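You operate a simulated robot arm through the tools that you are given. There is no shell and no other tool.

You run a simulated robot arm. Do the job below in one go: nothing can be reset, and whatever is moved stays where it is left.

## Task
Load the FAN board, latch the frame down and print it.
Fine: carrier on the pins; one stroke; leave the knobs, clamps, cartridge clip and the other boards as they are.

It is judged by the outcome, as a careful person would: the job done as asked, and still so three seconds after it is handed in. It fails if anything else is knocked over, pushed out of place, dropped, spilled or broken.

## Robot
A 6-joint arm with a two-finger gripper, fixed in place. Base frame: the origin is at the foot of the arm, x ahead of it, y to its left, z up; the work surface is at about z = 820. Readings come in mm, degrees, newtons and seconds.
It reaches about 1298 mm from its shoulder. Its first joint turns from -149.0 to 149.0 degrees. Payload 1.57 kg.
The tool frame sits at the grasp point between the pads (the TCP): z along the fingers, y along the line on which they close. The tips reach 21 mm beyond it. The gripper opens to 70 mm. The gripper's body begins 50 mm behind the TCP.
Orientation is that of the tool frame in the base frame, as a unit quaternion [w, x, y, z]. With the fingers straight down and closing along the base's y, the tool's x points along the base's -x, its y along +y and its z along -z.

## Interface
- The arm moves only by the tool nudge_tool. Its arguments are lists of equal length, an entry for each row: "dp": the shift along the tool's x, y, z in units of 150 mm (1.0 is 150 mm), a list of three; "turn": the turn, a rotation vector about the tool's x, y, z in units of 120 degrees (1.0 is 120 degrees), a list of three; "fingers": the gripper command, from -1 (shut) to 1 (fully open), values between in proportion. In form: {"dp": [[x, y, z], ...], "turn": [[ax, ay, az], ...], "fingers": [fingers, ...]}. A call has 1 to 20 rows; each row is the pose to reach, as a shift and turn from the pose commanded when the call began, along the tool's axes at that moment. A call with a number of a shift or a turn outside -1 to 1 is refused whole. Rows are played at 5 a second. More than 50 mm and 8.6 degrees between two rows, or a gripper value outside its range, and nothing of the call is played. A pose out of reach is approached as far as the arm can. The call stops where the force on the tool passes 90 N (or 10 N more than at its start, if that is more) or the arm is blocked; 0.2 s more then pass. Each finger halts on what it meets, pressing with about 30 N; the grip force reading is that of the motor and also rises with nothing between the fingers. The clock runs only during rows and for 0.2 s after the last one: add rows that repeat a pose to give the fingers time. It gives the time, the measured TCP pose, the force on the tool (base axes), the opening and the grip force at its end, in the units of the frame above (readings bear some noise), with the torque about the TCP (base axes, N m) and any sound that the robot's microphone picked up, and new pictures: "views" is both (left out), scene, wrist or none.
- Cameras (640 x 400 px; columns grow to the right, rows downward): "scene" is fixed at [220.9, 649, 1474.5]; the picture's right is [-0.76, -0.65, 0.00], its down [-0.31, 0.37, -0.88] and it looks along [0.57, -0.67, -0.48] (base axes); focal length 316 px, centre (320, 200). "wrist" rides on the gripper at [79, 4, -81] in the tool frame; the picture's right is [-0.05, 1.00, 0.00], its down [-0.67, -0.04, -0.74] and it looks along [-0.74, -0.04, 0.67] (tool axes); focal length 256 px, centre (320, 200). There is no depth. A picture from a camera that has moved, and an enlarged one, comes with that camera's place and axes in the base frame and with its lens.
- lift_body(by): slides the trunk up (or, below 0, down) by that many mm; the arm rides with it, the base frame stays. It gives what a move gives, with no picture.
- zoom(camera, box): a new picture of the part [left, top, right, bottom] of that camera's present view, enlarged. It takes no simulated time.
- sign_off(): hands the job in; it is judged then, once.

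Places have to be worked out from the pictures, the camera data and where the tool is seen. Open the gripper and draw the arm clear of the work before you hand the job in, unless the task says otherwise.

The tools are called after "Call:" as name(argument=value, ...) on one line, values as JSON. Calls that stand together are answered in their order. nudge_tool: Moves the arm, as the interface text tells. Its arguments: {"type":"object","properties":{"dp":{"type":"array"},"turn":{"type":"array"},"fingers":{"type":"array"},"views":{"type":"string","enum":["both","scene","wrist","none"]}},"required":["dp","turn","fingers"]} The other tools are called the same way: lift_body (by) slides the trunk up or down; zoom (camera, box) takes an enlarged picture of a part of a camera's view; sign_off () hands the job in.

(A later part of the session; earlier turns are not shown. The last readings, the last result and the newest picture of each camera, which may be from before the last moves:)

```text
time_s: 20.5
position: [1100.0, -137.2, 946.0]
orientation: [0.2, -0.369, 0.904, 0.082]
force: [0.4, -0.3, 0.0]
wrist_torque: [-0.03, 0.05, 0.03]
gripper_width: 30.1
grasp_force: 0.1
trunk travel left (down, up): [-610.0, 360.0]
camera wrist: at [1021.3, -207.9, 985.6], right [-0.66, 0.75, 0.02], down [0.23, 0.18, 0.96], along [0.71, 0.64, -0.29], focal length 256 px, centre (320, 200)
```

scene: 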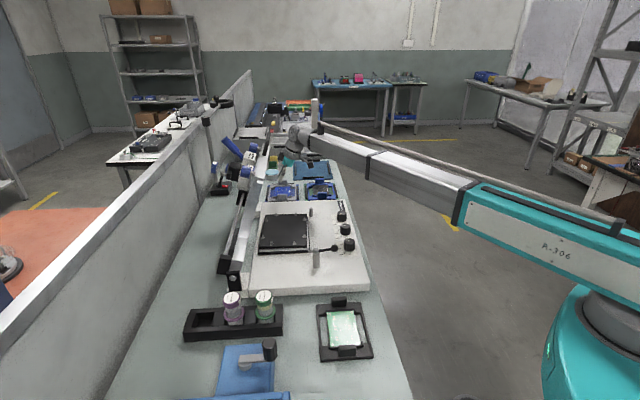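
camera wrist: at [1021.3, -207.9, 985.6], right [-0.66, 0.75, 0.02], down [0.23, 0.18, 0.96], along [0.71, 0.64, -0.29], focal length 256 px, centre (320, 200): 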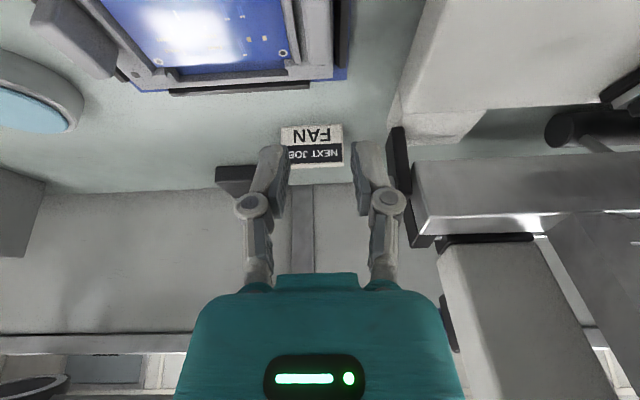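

The tilt worked, and the wrist-to-TCP length comes out at about 190 mm. I'll shift the TCP 4 mm back so the tip contact centres on the tab, and lower in stages with a look.

Call:
nudge_tool(dp=[[0.024, 0, -0.011], [0.024, 0, -0.011]], turn=[[0, 0, 0], [0, 0, 0]], fingers=[-0.143, -0.143], views="none")

Call:
lift_body(by=-58)

Call:
zoom(camera="wrist", box=[200, 60, 440, 210])

Call:
zoom(camera="scene", box=[250, 150, 330, 210])

```text
time_s: 21.1
position: [1097.1, -138.2, 945.4]
orientation: [0.199, -0.37, 0.904, 0.081]
force: [-0.9, -0.6, 0.0]
wrist_torque: [0.03, 0.0, -0.06]
gripper_width: 29.9
grasp_force: 0.0
trunk travel left (down, up): [-610.0, 360.0]
```

```text
time_s: 22.1
position: [1097.0, -140.1, 886.5]
orientation: [0.2, -0.37, 0.904, 0.083]
force: [-0.3, 0.6, 0.7]
wrist_torque: [-0.03, 0.0, 0.0]
gripper_width: 29.7
grasp_force: 0.1
trunk travel left (down, up): [-552.0, 418.0]
```

```text
2.67 times, centred on (320, 135) of wrist
camera zoom: at [1017.9, -210.2, 927.7], right [-0.66, 0.75, 0.02], down [0.23, 0.18, 0.96], along [0.71, 0.64, -0.29], focal length 683 px, centre (320, 373)
```

zoom: 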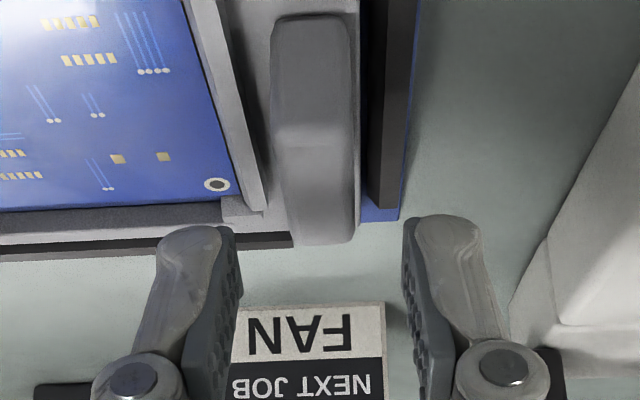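

```text
6.67 times, centred on (290, 180) of scene
camera zoom: at [220.9, 649.0, 1474.5], right [-0.76, -0.65, 0.0], down [-0.31, 0.37, -0.88], along [0.57, -0.67, -0.48], focal length 2105 px, centre (520, 333)
```

zoom: 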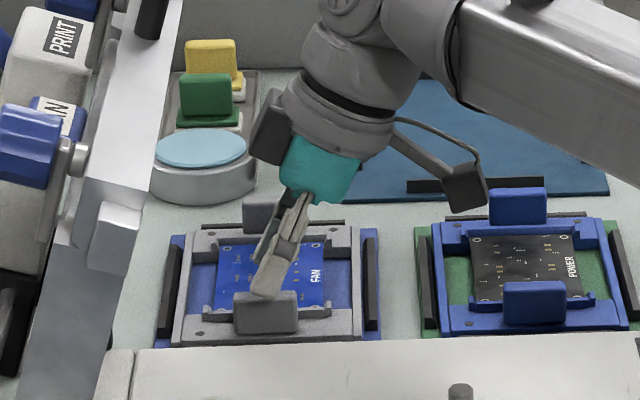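

Alignment is good: the tab spans s 860–875 and the TCP is at s 868. The camera housing clears the POWER carrier. Lowering the last 23 mm, then checking again before I close.

Call:
lift_body(by=-23)

Call:
zoom(camera="wrist", box=[200, 60, 440, 210])

Call:
zoom(camera="scene", box=[255, 165, 325, 207])

```text
time_s: 22.8
position: [1096.7, -139.4, 865.2]
orientation: [0.199, -0.37, 0.904, 0.082]
force: [-0.8, -0.3, 0.3]
wrist_torque: [-0.01, -0.01, -0.02]
gripper_width: 29.8
grasp_force: 0.1
trunk travel left (down, up): [-529.0, 441.0]
```

```text
2.67 times, centred on (320, 135) of wrist
camera zoom: at [1017.8, -210.3, 904.6], right [-0.66, 0.75, 0.02], down [0.23, 0.18, 0.96], along [0.71, 0.64, -0.29], focal length 683 px, centre (320, 373)
```

zoom: 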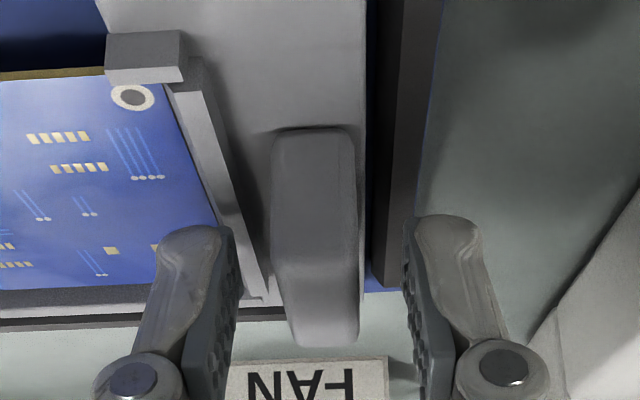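

```text
9.14 times, centred on (290, 186) of scene
camera zoom: at [220.9, 649.0, 1474.5], right [-0.76, -0.65, 0.0], down [-0.31, 0.37, -0.88], along [0.57, -0.67, -0.48], focal length 2887 px, centre (594, 328)
```

zoom: 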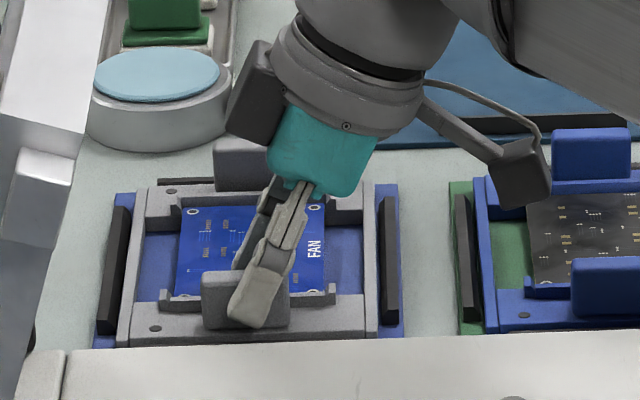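

The fingers sit either side of the tab with nothing else touched. Closing the grip now.

Call:
nudge_tool(dp=[[0, 0, 0], [0, 0, 0], [0, 0, 0], [0, 0, 0], [0, 0, 0]], turn=[[0, 0, 0], [0, 0, 0], [0, 0, 0], [0, 0, 0], [0, 0, 0]], fingers=[-0.4, -0.7, -1, -1, -1], views="both")

```text
time_s: 24.0
position: [1096.7, -138.9, 863.7]
orientation: [0.2, -0.37, 0.904, 0.082]
force: [0.4, 0.6, 1.0]
wrist_torque: [-0.04, -0.03, 0.03]
gripper_width: 13.2
grasp_force: 29.8
trunk travel left (down, up): [-529.0, 441.0]
camera wrist: at [1017.9, -210.2, 904.6], right [-0.66, 0.75, 0.02], down [0.23, 0.18, 0.96], along [0.71, 0.64, -0.29], focal length 256 px, centre (320, 200)
```

scene: 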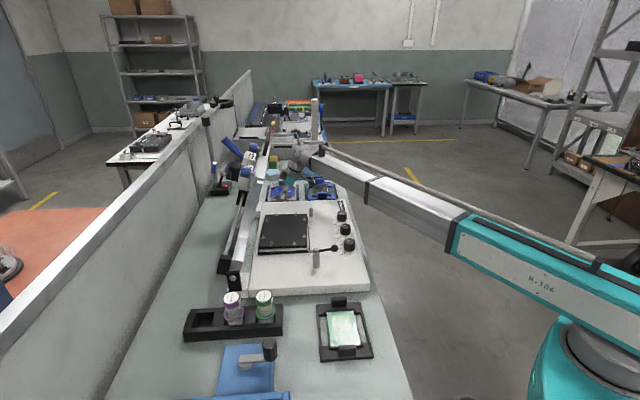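
wrist: 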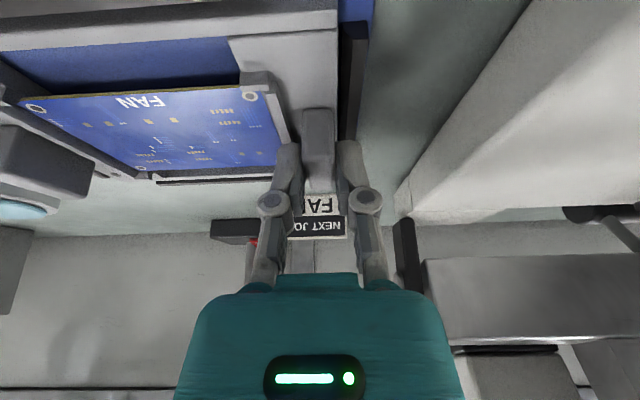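

The tab is gripped at 13.2 mm with about 30 N. I'll lift a few millimetres first to see how the carrier hangs.

Call:
lift_body(by=8)

Call:
zoom(camera="scene", box=[255, 165, 325, 207])

Call:
zoom(camera="wrist", box=[0, 0, 400, 250])

```text
time_s: 24.5
position: [1097.4, -139.5, 872.3]
orientation: [0.199, -0.369, 0.904, 0.083]
force: [-0.4, -1.1, -0.8]
wrist_torque: [0.04, 0.04, 0.03]
gripper_width: 13.3
grasp_force: 29.6
trunk travel left (down, up): [-537.0, 433.0]
```

```text
9.14 times, centred on (290, 186) of scene
camera zoom: at [220.9, 649.0, 1474.5], right [-0.76, -0.65, 0.0], down [-0.31, 0.37, -0.88], along [0.57, -0.67, -0.48], focal length 2887 px, centre (594, 328)
```

zoom: 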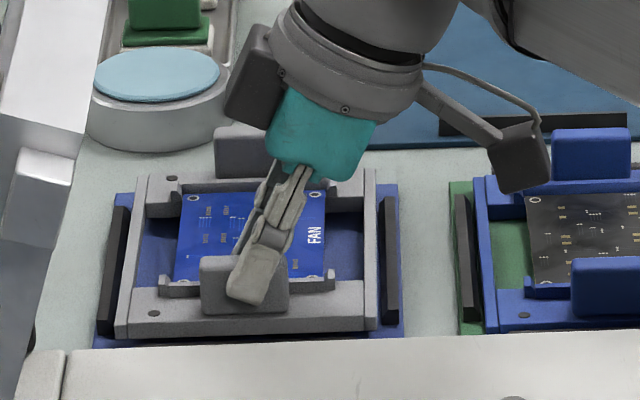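

```text
1.60 times, centred on (200, 125) of wrist
camera zoom: at [1018.1, -210.3, 912.4], right [-0.66, 0.75, 0.02], down [0.23, 0.18, 0.96], along [0.71, 0.64, -0.29], focal length 410 px, centre (512, 320)
```

zoom: 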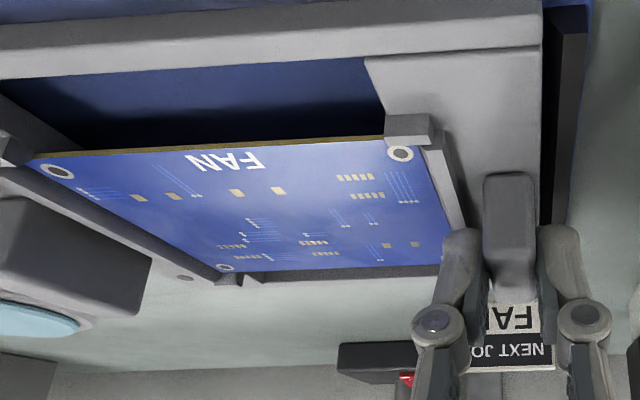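

The carrier came up level at both ends and the board is still seated. My plan for the nest:
- **Nest centre:** s≈564, n≈670, from two views.
- **Carrier centre now:** s≈936, n≈691.
- **Move needed:** about -372 mm in s and -21 mm in n.

First I'll raise it to clear everything.

Call:
lift_body(by=45)

Call:
lift_body(by=45)

Call:
zoom(camera="scene", box=[240, 140, 340, 210])

Call:
zoom(camera="wrist", box=[0, 0, 640, 400])

```text
time_s: 25.4
position: [1096.7, -138.5, 918.0]
orientation: [0.2, -0.369, 0.904, 0.082]
force: [-0.8, 0.0, -0.2]
wrist_torque: [0.01, 0.01, -0.05]
gripper_width: 0.0
grasp_force: 28.1
trunk travel left (down, up): [-582.0, 388.0]
```

```text
time_s: 26.3
position: [1097.0, -139.7, 963.2]
orientation: [0.199, -0.369, 0.904, 0.082]
force: [1.0, -0.3, -0.8]
wrist_torque: [0.01, 0.01, 0.01]
gripper_width: 0.0
grasp_force: 28.6
trunk travel left (down, up): [-627.0, 343.0]
```

```text
5.71 times, centred on (290, 175) of scene
camera zoom: at [220.9, 649.0, 1474.5], right [-0.76, -0.65, 0.0], down [-0.31, 0.37, -0.88], along [0.57, -0.67, -0.48], focal length 1805 px, centre (491, 343)
```

zoom: 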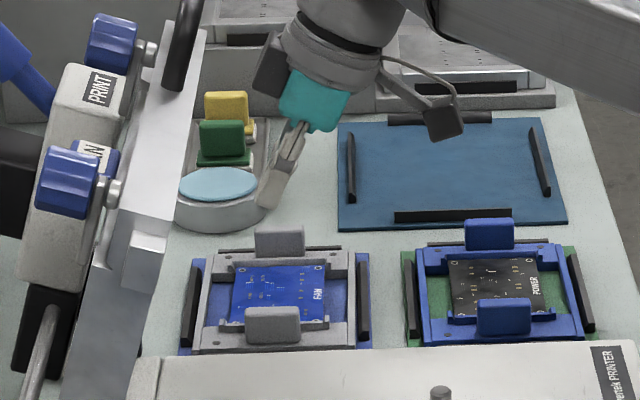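

```text
1.00 times, centred on (320, 200) of wrist (not enlarged: the box is as wide or as high as the picture)
camera zoom: at [1018.1, -210.3, 1002.5], right [-0.66, 0.75, 0.02], down [0.23, 0.18, 0.96], along [0.71, 0.64, -0.29], focal length 256 px, centre (320, 200)
```

zoom: 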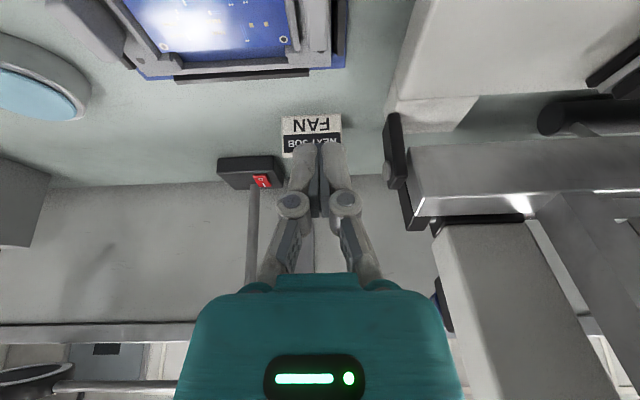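

The width now reads 0, so the tab slipped out of the grip during the lift. The carrier is back in its seat, apparently undisturbed. I'll check the carrier's state and the tab's shape before trying again.

Call:
zoom(camera="scene", box=[262, 174, 302, 204])

Call:
zoom(camera="scene", box=[270, 186, 300, 204])

Call:
zoom(camera="wrist", box=[240, 0, 400, 100])

Call:
zoom(camera="wrist", box=[40, 0, 360, 100])

```text
13.33 times, centred on (282, 189) of scene
camera zoom: at [220.9, 649.0, 1474.5], right [-0.76, -0.65, 0.0], down [-0.31, 0.37, -0.88], along [0.57, -0.67, -0.48], focal length 4211 px, centre (827, 347)
```

zoom: 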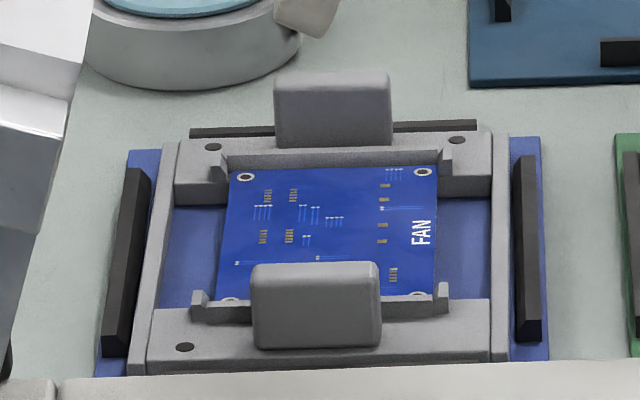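

```text
16.00 times, centred on (285, 195) of scene
camera zoom: at [220.9, 649.0, 1474.5], right [-0.76, -0.65, 0.0], down [-0.31, 0.37, -0.88], along [0.57, -0.67, -0.48], focal length 5053 px, centre (880, 280)
```

zoom: 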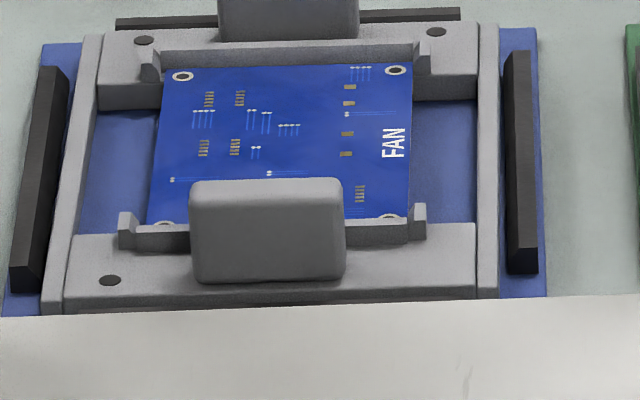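

```text
4.00 times, centred on (320, 50) of wrist
camera zoom: at [1018.1, -210.3, 1002.5], right [-0.66, 0.75, 0.02], down [0.23, 0.18, 0.96], along [0.71, 0.64, -0.29], focal length 1024 px, centre (320, 800)
```

zoom: 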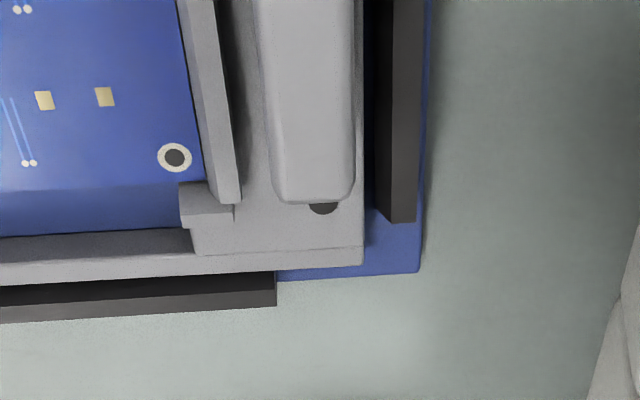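

```text
2.00 times, centred on (200, 50) of wrist
camera zoom: at [1018.1, -210.3, 1002.5], right [-0.66, 0.75, 0.02], down [0.23, 0.18, 0.96], along [0.71, 0.64, -0.29], focal length 512 px, centre (560, 500)
```

zoom: 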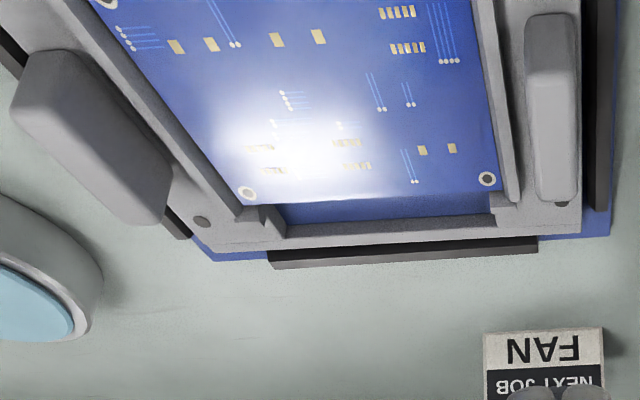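

The carrier is sitting correctly in its seat and the board hasn't moved. The tab is about 24 mm tall, so my grip only engaged its upper part. I'll reopen, reduce the tilt to 18° (still clear of the frame later) and grip deeper.

Call:
nudge_tool(dp=[[0.018, 0, 0.054], [0.018, 0, 0.054], [0.018, 0, 0.054]], turn=[[0, 0.0583, 0], [0, 0.0583, 0], [0, 0.0583, 0]], fingers=[-0.143, -0.143, -0.143], views="none")

Call:
lift_body(by=-70)

Call:
zoom(camera="wrist", box=[200, 60, 440, 210])

```text
time_s: 27.1
position: [1097.1, -139.9, 953.6]
orientation: [0.144, -0.373, 0.915, 0.059]
force: [-0.5, 0.0, 0.0]
wrist_torque: [0.0, 0.01, 0.03]
gripper_width: 29.7
grasp_force: 0.0
trunk travel left (down, up): [-627.0, 343.0]
```

```text
time_s: 28.2
position: [1095.4, -139.7, 884.2]
orientation: [0.143, -0.375, 0.914, 0.06]
force: [-0.5, -0.4, 0.2]
wrist_torque: [0.0, 0.02, -0.02]
gripper_width: 29.8
grasp_force: 0.1
trunk travel left (down, up): [-557.0, 413.0]
```

```text
2.67 times, centred on (320, 135) of wrist
camera zoom: at [1021.9, -206.0, 937.0], right [-0.66, 0.75, 0.02], down [0.31, 0.26, 0.91], along [0.68, 0.61, -0.41], focal length 683 px, centre (320, 373)
```

zoom: 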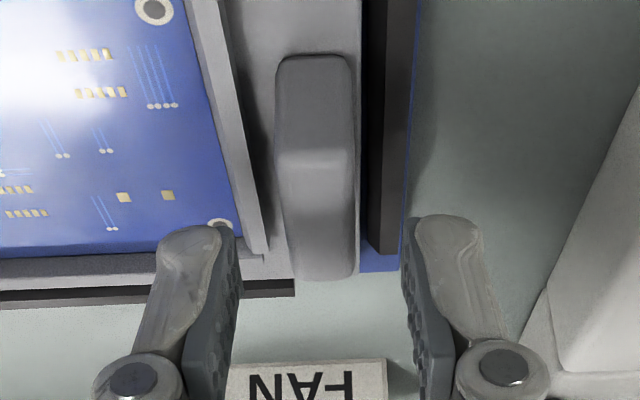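

Aligned over the tab again. I'll lower 22 mm, then creep down while watching the force so I engage as deep as possible without pressing.

Call:
lift_body(by=-22)

Call:
lift_body(by=-3)

Call:
zoom(camera="scene", box=[265, 174, 305, 204])

Call:
zoom(camera="wrist", box=[220, 80, 420, 205])

```text
time_s: 28.9
position: [1095.1, -139.3, 862.2]
orientation: [0.144, -0.374, 0.914, 0.06]
force: [-0.4, -0.5, -0.4]
wrist_torque: [0.02, -0.02, -0.02]
gripper_width: 29.7
grasp_force: 0.0
trunk travel left (down, up): [-535.0, 435.0]
```

```text
time_s: 29.4
position: [1096.5, -138.2, 858.9]
orientation: [0.144, -0.373, 0.915, 0.059]
force: [1.1, 0.6, 5.4]
wrist_torque: [-0.03, -0.09, 0.0]
gripper_width: 30.9
grasp_force: 0.6
trunk travel left (down, up): [-532.0, 438.0]
```

```text
13.33 times, centred on (285, 189) of scene
camera zoom: at [220.9, 649.0, 1474.5], right [-0.76, -0.65, 0.0], down [-0.31, 0.37, -0.88], along [0.57, -0.67, -0.48], focal length 4211 px, centre (787, 347)
```

zoom: 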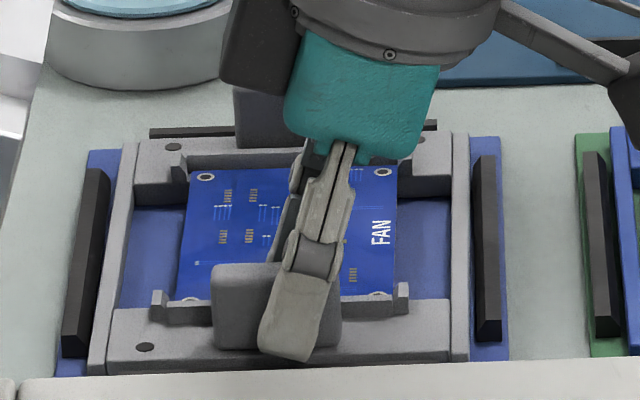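

```text
3.20 times, centred on (320, 142) of wrist
camera zoom: at [1021.7, -205.8, 912.5], right [-0.66, 0.75, 0.02], down [0.31, 0.26, 0.91], along [0.68, 0.61, -0.41], focal length 819 px, centre (320, 384)
```

zoom: 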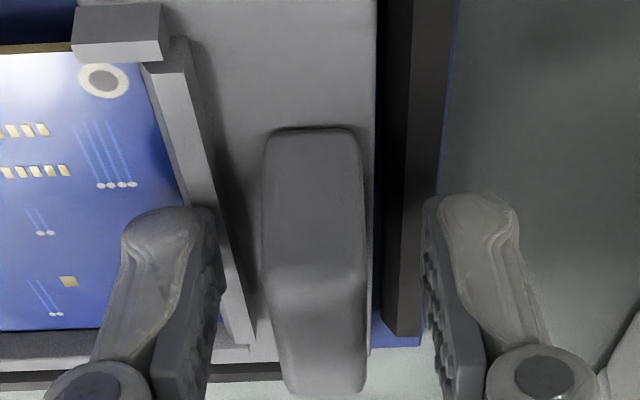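

A 5 N contact: the inner fingertip just touched the board lip, so this is the deepest the fingers can go. I'll back off 1.5 mm and close.

Call:
lift_body(by=1.5)

Call:
nudge_tool(dp=[[0, 0, 0], [0, 0, 0], [0, 0, 0], [0, 0, 0], [0, 0, 0], [0, 0, 0]], turn=[[0, 0, 0], [0, 0, 0], [0, 0, 0], [0, 0, 0], [0, 0, 0], [0, 0, 0]], fingers=[-0.4, -0.6, -0.8, -1, -1, -1], views="wrist")

Call:
zoom(camera="scene", box=[265, 174, 305, 204])

```text
time_s: 29.9
position: [1095.6, -138.4, 861.2]
orientation: [0.144, -0.373, 0.915, 0.059]
force: [-0.1, -0.3, -0.3]
wrist_torque: [0.0, 0.05, -0.01]
gripper_width: 29.9
grasp_force: 0.1
trunk travel left (down, up): [-533.0, 437.0]
```

```text
time_s: 31.3
position: [1095.8, -138.7, 860.5]
orientation: [0.143, -0.373, 0.915, 0.059]
force: [-0.7, 1.8, 2.8]
wrist_torque: [0.06, -0.02, 0.01]
gripper_width: 13.0
grasp_force: 30.3
trunk travel left (down, up): [-533.0, 437.0]
camera wrist: at [1021.6, -205.9, 913.9], right [-0.66, 0.75, 0.02], down [0.31, 0.26, 0.91], along [0.68, 0.61, -0.41], focal length 256 px, centre (320, 200)
```

wrist: 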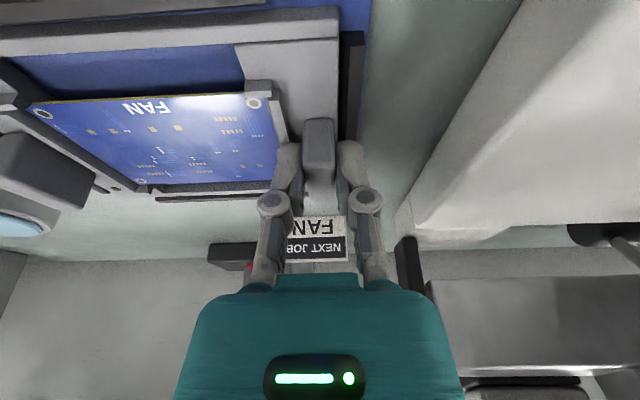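

```text
13.33 times, centred on (285, 189) of scene
camera zoom: at [220.9, 649.0, 1474.5], right [-0.76, -0.65, 0.0], down [-0.31, 0.37, -0.88], along [0.57, -0.67, -0.48], focal length 4211 px, centre (787, 347)
```

zoom: 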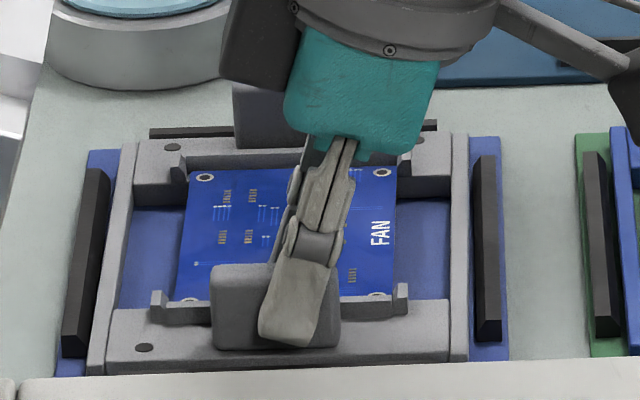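

Gripped at 13.0 mm. I'll lift in small steps and check the finger-to-tab relation each time for slip.

Call:
lift_body(by=4)

Call:
zoom(camera="scene", box=[265, 174, 305, 204])

Call:
lift_body(by=4)

Call:
zoom(camera="scene", box=[265, 174, 305, 204])

```text
time_s: 31.8
position: [1097.5, -139.4, 863.9]
orientation: [0.144, -0.373, 0.915, 0.06]
force: [0.1, 0.6, -0.7]
wrist_torque: [0.02, 0.07, 0.01]
gripper_width: 13.0
grasp_force: 29.9
trunk travel left (down, up): [-537.0, 433.0]
```

```text
13.33 times, centred on (285, 189) of scene
camera zoom: at [220.9, 649.0, 1474.5], right [-0.76, -0.65, 0.0], down [-0.31, 0.37, -0.88], along [0.57, -0.67, -0.48], focal length 4211 px, centre (787, 347)
```

zoom: 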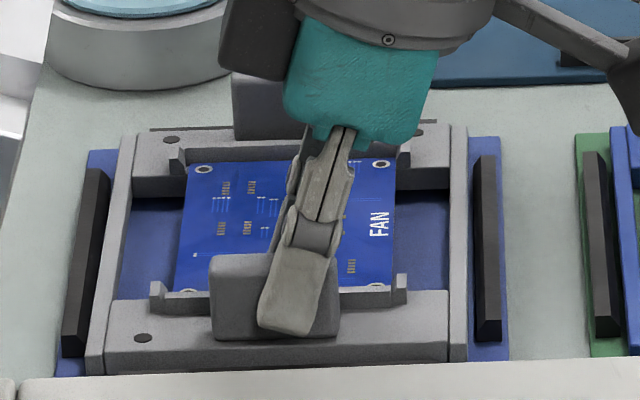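

```text
time_s: 32.3
position: [1097.0, -139.8, 868.8]
orientation: [0.143, -0.374, 0.915, 0.06]
force: [-0.1, 0.1, -0.9]
wrist_torque: [0.09, 0.06, 0.05]
gripper_width: 13.1
grasp_force: 30.3
trunk travel left (down, up): [-541.0, 429.0]
```

```text
13.33 times, centred on (285, 189) of scene
camera zoom: at [220.9, 649.0, 1474.5], right [-0.76, -0.65, 0.0], down [-0.31, 0.37, -0.88], along [0.57, -0.67, -0.48], focal length 4211 px, centre (787, 347)
```

zoom: 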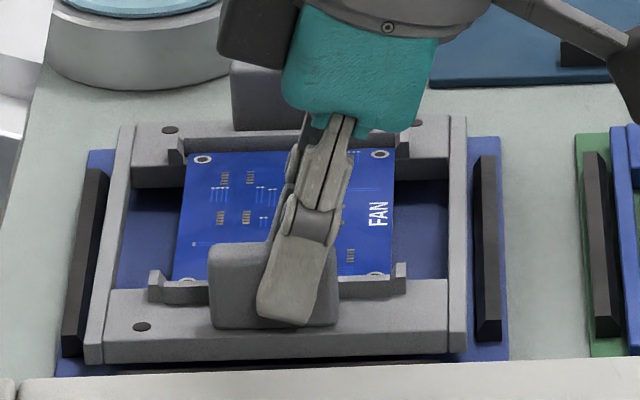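

The carrier is lifting level with almost no slip so far. I'll continue in gentle 12 mm steps.

Call:
lift_body(by=12)

Call:
zoom(camera="scene", box=[260, 168, 310, 204])

```text
time_s: 32.9
position: [1097.2, -139.4, 880.5]
orientation: [0.143, -0.374, 0.914, 0.06]
force: [-0.1, -0.1, -1.5]
wrist_torque: [0.05, 0.06, 0.0]
gripper_width: 13.5
grasp_force: 29.6
trunk travel left (down, up): [-553.0, 417.0]
```

```text
11.11 times, centred on (285, 186) of scene
camera zoom: at [220.9, 649.0, 1474.5], right [-0.76, -0.65, 0.0], down [-0.31, 0.37, -0.88], along [0.57, -0.67, -0.48], focal length 3509 px, centre (709, 356)
```

zoom: 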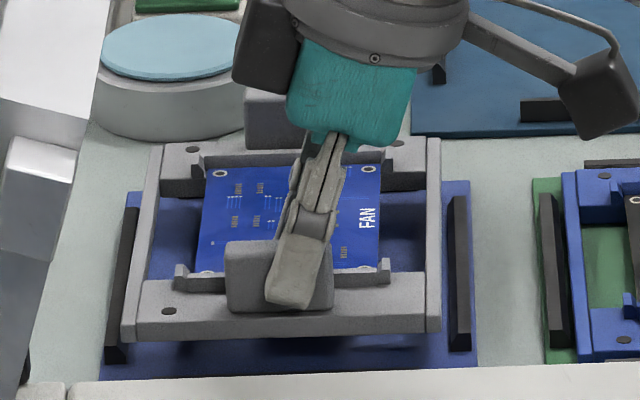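

Still level with no further slip. Continuing up.

Call:
lift_body(by=15)

Call:
lift_body(by=15)

Call:
zoom(camera="scene", box=[255, 158, 315, 202])

```text
time_s: 33.6
position: [1097.3, -139.3, 894.6]
orientation: [0.145, -0.373, 0.914, 0.06]
force: [0.4, 0.1, -0.1]
wrist_torque: [0.08, 0.07, 0.01]
gripper_width: 13.3
grasp_force: 29.6
trunk travel left (down, up): [-568.0, 402.0]
```

```text
time_s: 34.2
position: [1096.3, -138.6, 909.6]
orientation: [0.144, -0.373, 0.915, 0.059]
force: [0.2, 0.1, -1.0]
wrist_torque: [0.02, 0.05, -0.02]
gripper_width: 13.3
grasp_force: 30.5
trunk travel left (down, up): [-583.0, 387.0]
```

```text
9.09 times, centred on (285, 180) of scene
camera zoom: at [220.9, 649.0, 1474.5], right [-0.76, -0.65, 0.0], down [-0.31, 0.37, -0.88], along [0.57, -0.67, -0.48], focal length 2871 px, centre (638, 382)
```

zoom: 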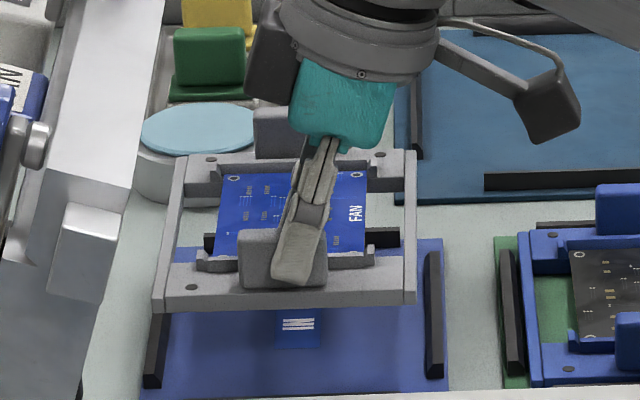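

Good: level and holding. Two more steps up to clear the pins.

Call:
lift_body(by=18)

Call:
lift_body(by=18)

Call:
zoom(camera="scene", box=[250, 148, 320, 200])

Call:
zoom(camera="wrist", box=[0, 0, 640, 400])

```text
time_s: 34.9
position: [1096.8, -139.9, 928.2]
orientation: [0.144, -0.373, 0.915, 0.059]
force: [0.4, -0.6, -1.3]
wrist_torque: [0.04, 0.06, 0.0]
gripper_width: 13.5
grasp_force: 29.9
trunk travel left (down, up): [-601.0, 369.0]
```

```text
time_s: 35.5
position: [1097.9, -139.6, 946.7]
orientation: [0.143, -0.373, 0.915, 0.06]
force: [-0.4, -0.4, -1.3]
wrist_torque: [0.04, 0.04, -0.01]
gripper_width: 13.3
grasp_force: 29.1
trunk travel left (down, up): [-619.0, 351.0]
```

```text
7.69 times, centred on (285, 174) of scene
camera zoom: at [220.9, 649.0, 1474.5], right [-0.76, -0.65, 0.0], down [-0.31, 0.37, -0.88], along [0.57, -0.67, -0.48], focal length 2429 px, centre (589, 400)
```

zoom: 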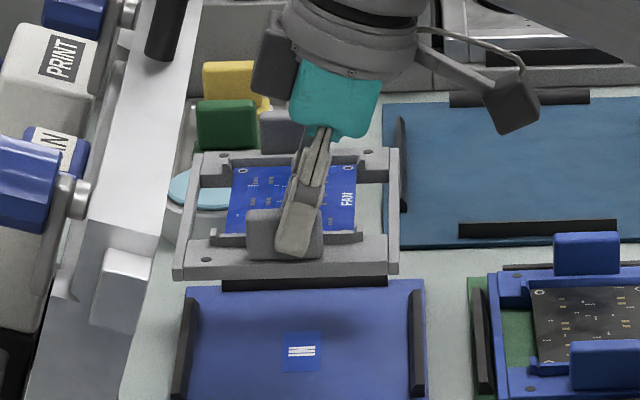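

```text
1.00 times, centred on (320, 200) of wrist (not enlarged: the box is as wide or as high as the picture)
camera zoom: at [1022.2, -206.1, 999.2], right [-0.66, 0.75, 0.02], down [0.32, 0.26, 0.91], along [0.68, 0.61, -0.41], focal length 256 px, centre (320, 200)
```

zoom: 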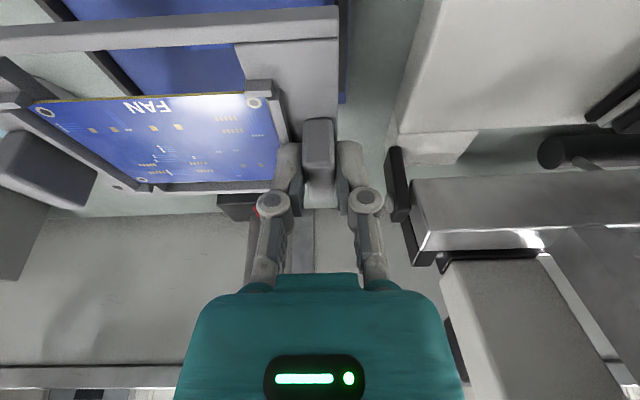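

The carrier is about 86 mm up and level. I'll move it along the bench towards the nest with a smooth ramp, first 150 mm.

Call:
nudge_tool(dp=[[0, 0.05, 0], [0, 0.16, 0], [0, 0.32, 0], [0, 0.5, 0], [0, 0.68, 0], [0, 0.84, 0], [0, 0.95, 0], [0, 1, 0], [0, 1, 0]], turn=[[0, 0, 0], [0, 0, 0], [0, 0, 0], [0, 0, 0], [0, 0, 0], [0, 0, 0], [0, 0, 0], [0, 0, 0], [0, 0, 0]], fingers=[-1, -1, -1, -1, -1, -1, -1, -1, -1], views="both")

```text
time_s: 37.5
position: [993.2, -32.0, 945.2]
orientation: [0.143, -0.374, 0.915, 0.059]
force: [0.4, 0.2, -1.5]
wrist_torque: [0.04, 0.09, 0.0]
gripper_width: 13.3
grasp_force: 30.1
trunk travel left (down, up): [-619.0, 351.0]
camera wrist: at [917.8, -99.4, 999.4], right [-0.66, 0.75, 0.02], down [0.31, 0.26, 0.91], along [0.68, 0.61, -0.41], focal length 256 px, centre (320, 200)
```

scene: 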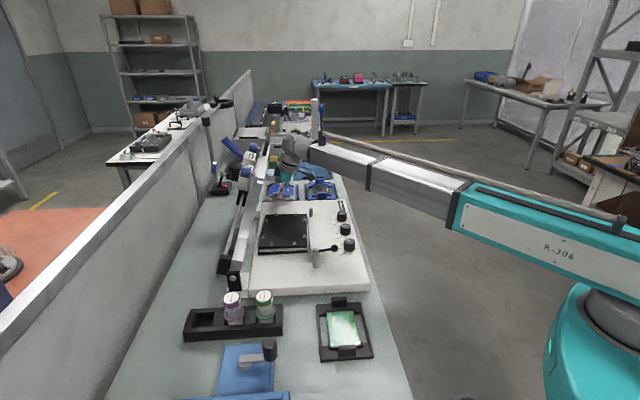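
wrist: 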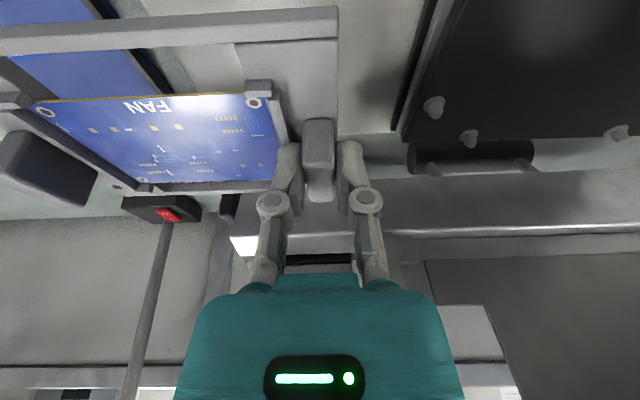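

No slip and the carrier is level. I'll continue another 150 mm, shifting 21 mm towards the operator side at the same time so the wrist stays clear of the raised frame.

Call:
nudge_tool(dp=[[0.02, 0.05, -0.006], [0.06, 0.16, -0.018], [0.11, 0.32, -0.035], [0.133, 0.5, -0.043], [0.133, 0.58, -0.043], [0.133, 0.6, -0.043], [0.133, 0.6, -0.043]], turn=[[0, 0, 0], [0, 0, 0], [0, 0, 0], [0, 0, 0], [0, 0, 0], [0, 0, 0], [0, 0, 0]], fingers=[-1, -1, -1, -1, -1, -1, -1], views="both")

Call:
zoom(camera="scene", box=[220, 120, 340, 210])

```text
time_s: 39.1
position: [914.9, 18.3, 945.9]
orientation: [0.144, -0.373, 0.914, 0.061]
force: [-0.5, 0.0, -1.4]
wrist_torque: [0.06, 0.1, -0.01]
gripper_width: 13.4
grasp_force: 30.2
trunk travel left (down, up): [-619.0, 351.0]
camera wrist: at [838.5, -48.7, 999.4], right [-0.66, 0.75, 0.02], down [0.31, 0.26, 0.91], along [0.68, 0.61, -0.41], focal length 256 px, centre (320, 200)
```

scene: 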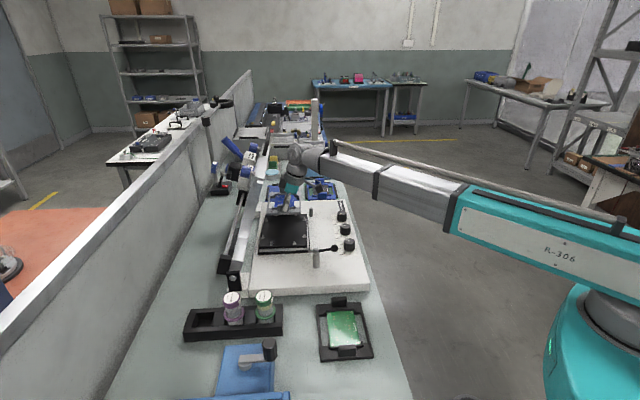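
wrist: 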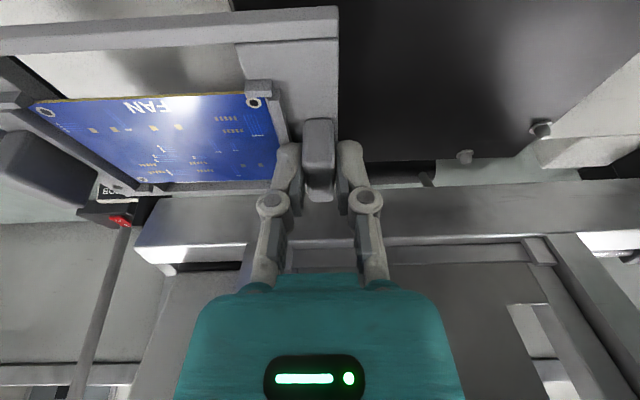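

```text
4.44 times, centred on (280, 165) of scene
camera zoom: at [220.9, 649.0, 1474.5], right [-0.76, -0.65, 0.0], down [-0.31, 0.37, -0.88], along [0.57, -0.67, -0.48], focal length 1404 px, centre (498, 356)
```

zoom: 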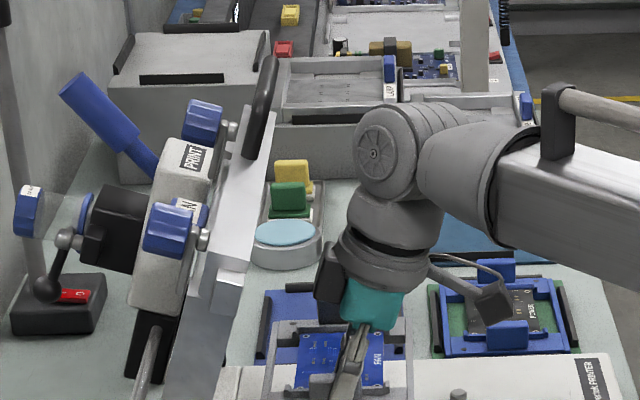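

The wrist is clear of the frame, and two nest pins seen from here confirm the nest centre at about s 564, n 670. Now moving the last 131 mm to hover over the nest.

Call:
nudge_tool(dp=[[0, 0.05, 0], [0, 0.16, 0], [0.005, 0.32, -0.001], [0.01, 0.5, -0.003], [0.01, 0.67, -0.003], [0.01, 0.79, -0.003], [0.01, 0.86, -0.003], [0.01, 0.875, -0.003], [0.01, 0.875, -0.003]], turn=[[0, 0, 0], [0, 0, 0], [0, 0, 0], [0, 0, 0], [0, 0, 0], [0, 0, 0], [0, 0, 0], [0, 0, 0], [0, 0, 0]], fingers=[-1, -1, -1, -1, -1, -1, -1, -1, -1], views="both")

Call:
zoom(camera="scene", box=[245, 180, 345, 260])

Call:
zoom(camera="wrist", box=[0, 0, 400, 230])

```text
time_s: 41.1
position: [821.2, 110.8, 946.4]
orientation: [0.143, -0.374, 0.915, 0.059]
force: [0.7, -0.2, -1.0]
wrist_torque: [0.05, 0.08, 0.0]
gripper_width: 13.4
grasp_force: 30.3
trunk travel left (down, up): [-619.0, 351.0]
camera wrist: at [746.1, 43.9, 999.5], right [-0.66, 0.75, 0.02], down [0.31, 0.26, 0.91], along [0.68, 0.61, -0.41], focal length 256 px, centre (320, 200)
```

scene: 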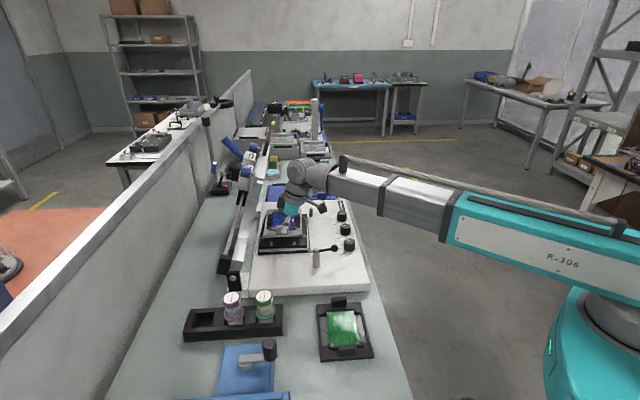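
wrist: 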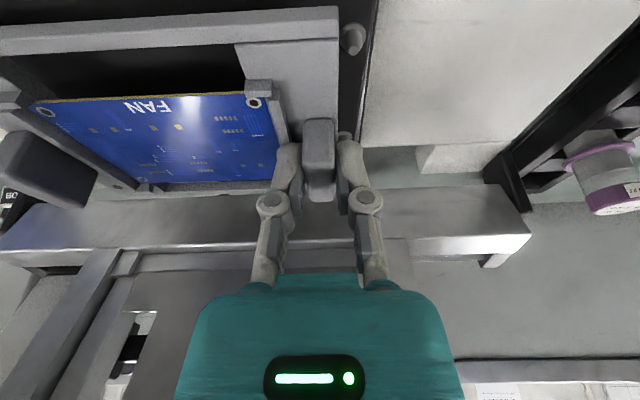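

```text
5.00 times, centred on (295, 220) of scene
camera zoom: at [220.9, 649.0, 1474.5], right [-0.76, -0.65, 0.0], down [-0.31, 0.37, -0.88], along [0.57, -0.67, -0.48], focal length 1579 px, centre (445, 100)
```

zoom: 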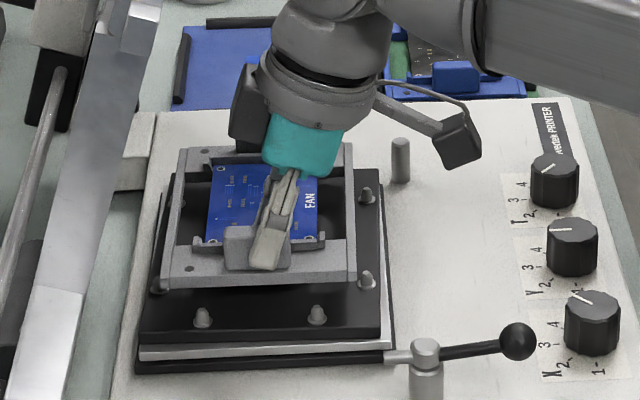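

```text
1.60 times, centred on (200, 115) of wrist
camera zoom: at [746.1, 43.9, 999.5], right [-0.66, 0.75, 0.02], down [0.31, 0.26, 0.91], along [0.68, 0.61, -0.41], focal length 410 px, centre (512, 336)
```

zoom: 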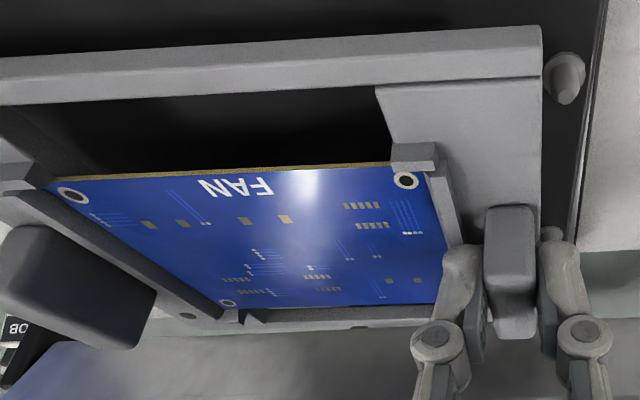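

The carrier is hovering over the nest. By my measurements there's about 3.5 mm between its near edge and the near pins, and its centre is within about 1 mm of the nest centre across the bench. I'll lower part-way and check again.

Call:
lift_body(by=-10)

Call:
zoom(camera="scene", box=[260, 200, 320, 245])

Call:
zoom(camera="wrist", box=[230, 0, 400, 120])

Call:
zoom(camera="wrist", box=[0, 60, 300, 250])

```text
time_s: 41.7
position: [820.8, 110.2, 936.4]
orientation: [0.144, -0.373, 0.915, 0.059]
force: [-0.3, -0.5, -0.5]
wrist_torque: [0.04, 0.04, 0.0]
gripper_width: 13.3
grasp_force: 30.3
trunk travel left (down, up): [-609.0, 361.0]
```

```text
8.89 times, centred on (290, 222) of scene
camera zoom: at [220.9, 649.0, 1474.5], right [-0.76, -0.65, 0.0], down [-0.31, 0.37, -0.88], along [0.57, -0.67, -0.48], focal length 2807 px, centre (587, 0)
```

zoom: 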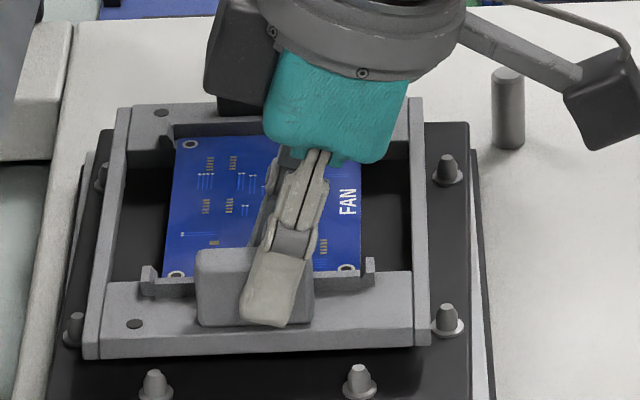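

```text
3.33 times, centred on (315, 60) of wrist
camera zoom: at [746.2, 43.8, 989.4], right [-0.66, 0.75, 0.02], down [0.31, 0.26, 0.91], along [0.68, 0.61, -0.41], focal length 853 px, centre (337, 667)
```

zoom: 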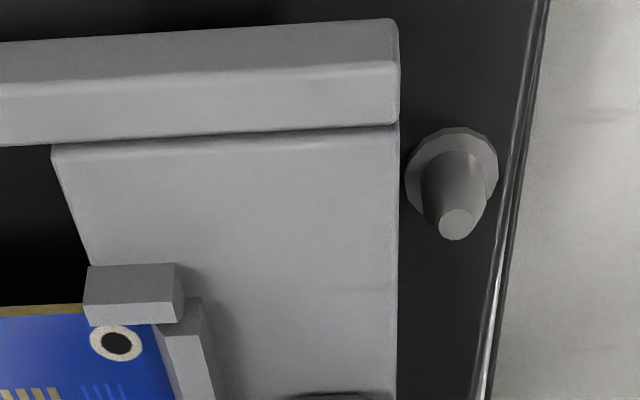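

```text
2.11 times, centred on (150, 155) of wrist
camera zoom: at [746.2, 43.8, 989.4], right [-0.66, 0.75, 0.02], down [0.31, 0.26, 0.91], along [0.68, 0.61, -0.41], focal length 539 px, centre (678, 295)
```

zoom: 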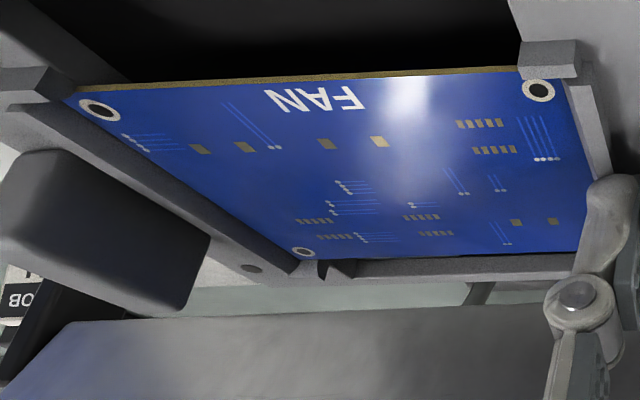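

In this close view the carrier is centred: equal gaps to the pins on both sides, and about 4 mm to the near end pins. I'll lower further in small steps, watching the force.

Call:
lift_body(by=-8)

Call:
zoom(camera="scene", box=[260, 200, 320, 245])

Call:
zoom(camera="wrist", box=[230, 0, 400, 120])

```text
time_s: 42.2
position: [819.9, 112.0, 929.7]
orientation: [0.144, -0.373, 0.915, 0.059]
force: [-0.7, 1.0, 3.7]
wrist_torque: [-0.08, -0.47, 0.13]
gripper_width: 13.6
grasp_force: 30.1
trunk travel left (down, up): [-601.0, 369.0]
```

```text
8.89 times, centred on (290, 222) of scene
camera zoom: at [220.9, 649.0, 1474.5], right [-0.76, -0.65, 0.0], down [-0.31, 0.37, -0.88], along [0.57, -0.67, -0.48], focal length 2807 px, centre (587, 0)
```

zoom: 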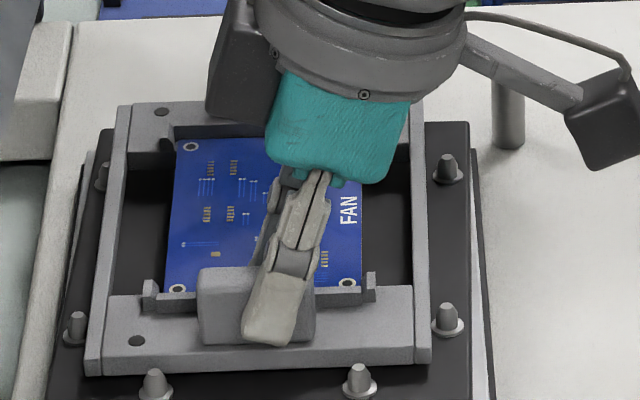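

```text
3.33 times, centred on (315, 60) of wrist
camera zoom: at [745.7, 43.9, 981.8], right [-0.66, 0.75, 0.02], down [0.31, 0.26, 0.91], along [0.68, 0.61, -0.41], focal length 853 px, centre (337, 667)
```

zoom: 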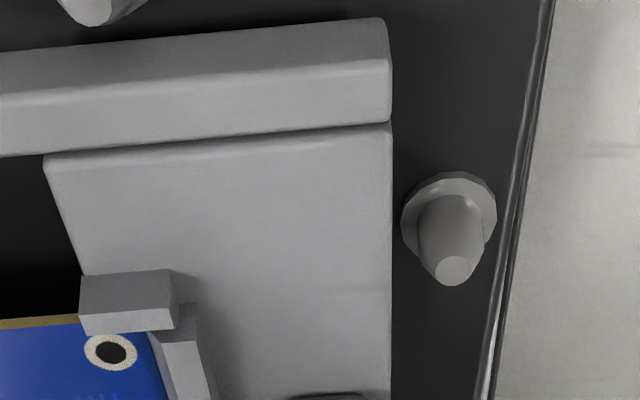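

A contact: +3.7 N with torque, and the far end stopped moving down while the near end kept going. The far end is resting on the far pins, so the carrier is a little longer than I took it to be (about 162 mm). I'll raise it to unload, then shift 3.5 mm towards the near end.

Call:
lift_body(by=10)

Call:
zoom(camera="scene", box=[260, 200, 320, 245])

Call:
zoom(camera="wrist", box=[0, 0, 400, 250])

```text
time_s: 42.8
position: [820.8, 111.0, 938.3]
orientation: [0.143, -0.374, 0.914, 0.06]
force: [0.2, 0.3, -1.7]
wrist_torque: [0.08, 0.06, 0.01]
gripper_width: 13.2
grasp_force: 30.2
trunk travel left (down, up): [-611.0, 359.0]
```

```text
8.89 times, centred on (290, 222) of scene
camera zoom: at [220.9, 649.0, 1474.5], right [-0.76, -0.65, 0.0], down [-0.31, 0.37, -0.88], along [0.57, -0.67, -0.48], focal length 2807 px, centre (587, 0)
```

zoom: 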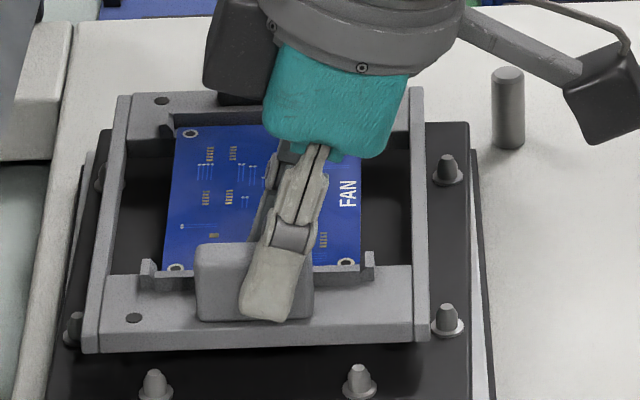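

```text
1.60 times, centred on (200, 125) of wrist
camera zoom: at [746.3, 43.7, 991.4], right [-0.66, 0.75, 0.02], down [0.32, 0.26, 0.91], along [0.68, 0.61, -0.41], focal length 410 px, centre (512, 320)
```

zoom: 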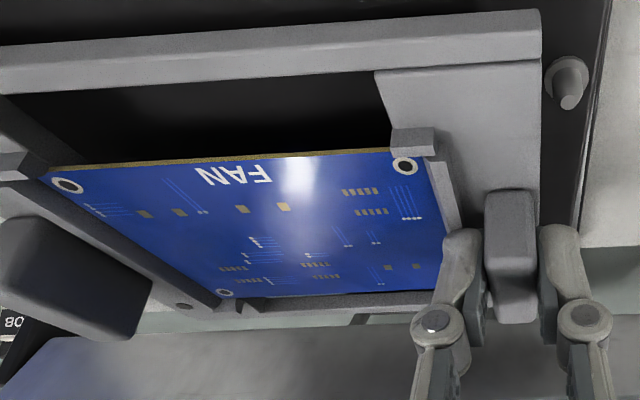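

The carrier pitched up by about 1° in the grip but is still held. Shifting 3.5 mm towards -s, then lowering in small steps.

Call:
nudge_tool(dp=[[0, 0.012, 0], [0, 0.0235, 0], [0, 0.0235, 0]], turn=[[0, 0, 0], [0, 0, 0], [0, 0, 0]], fingers=[-1, -1, -1], views="none")

Call:
lift_body(by=-8)

Call:
zoom(camera="wrist", box=[230, 0, 400, 120])

Call:
zoom(camera="scene", box=[260, 200, 320, 245])

```text
time_s: 43.6
position: [818.7, 113.3, 938.4]
orientation: [0.144, -0.373, 0.914, 0.06]
force: [-0.5, 1.0, -1.4]
wrist_torque: [0.09, 0.06, 0.01]
gripper_width: 13.3
grasp_force: 30.0
trunk travel left (down, up): [-611.0, 359.0]
```

```text
time_s: 44.2
position: [818.2, 111.5, 930.2]
orientation: [0.143, -0.373, 0.915, 0.059]
force: [0.0, -3.3, -2.4]
wrist_torque: [-0.09, 0.02, -0.2]
gripper_width: 13.0
grasp_force: 29.7
trunk travel left (down, up): [-603.0, 367.0]
```

```text
3.33 times, centred on (315, 60) of wrist
camera zoom: at [743.7, 45.6, 983.3], right [-0.66, 0.75, 0.02], down [0.32, 0.26, 0.91], along [0.68, 0.61, -0.41], focal length 853 px, centre (337, 667)
```

zoom: 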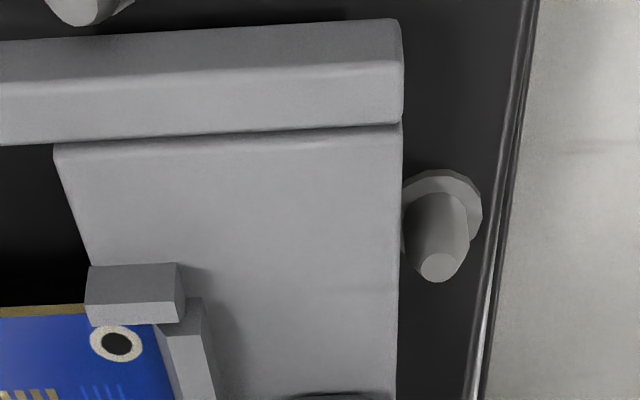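

```text
8.89 times, centred on (290, 222) of scene
camera zoom: at [220.9, 649.0, 1474.5], right [-0.76, -0.65, 0.0], down [-0.31, 0.37, -0.88], along [0.57, -0.67, -0.48], focal length 2807 px, centre (587, 0)
```

zoom: 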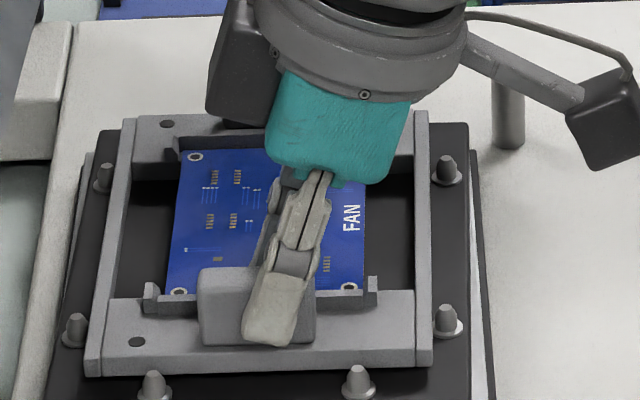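

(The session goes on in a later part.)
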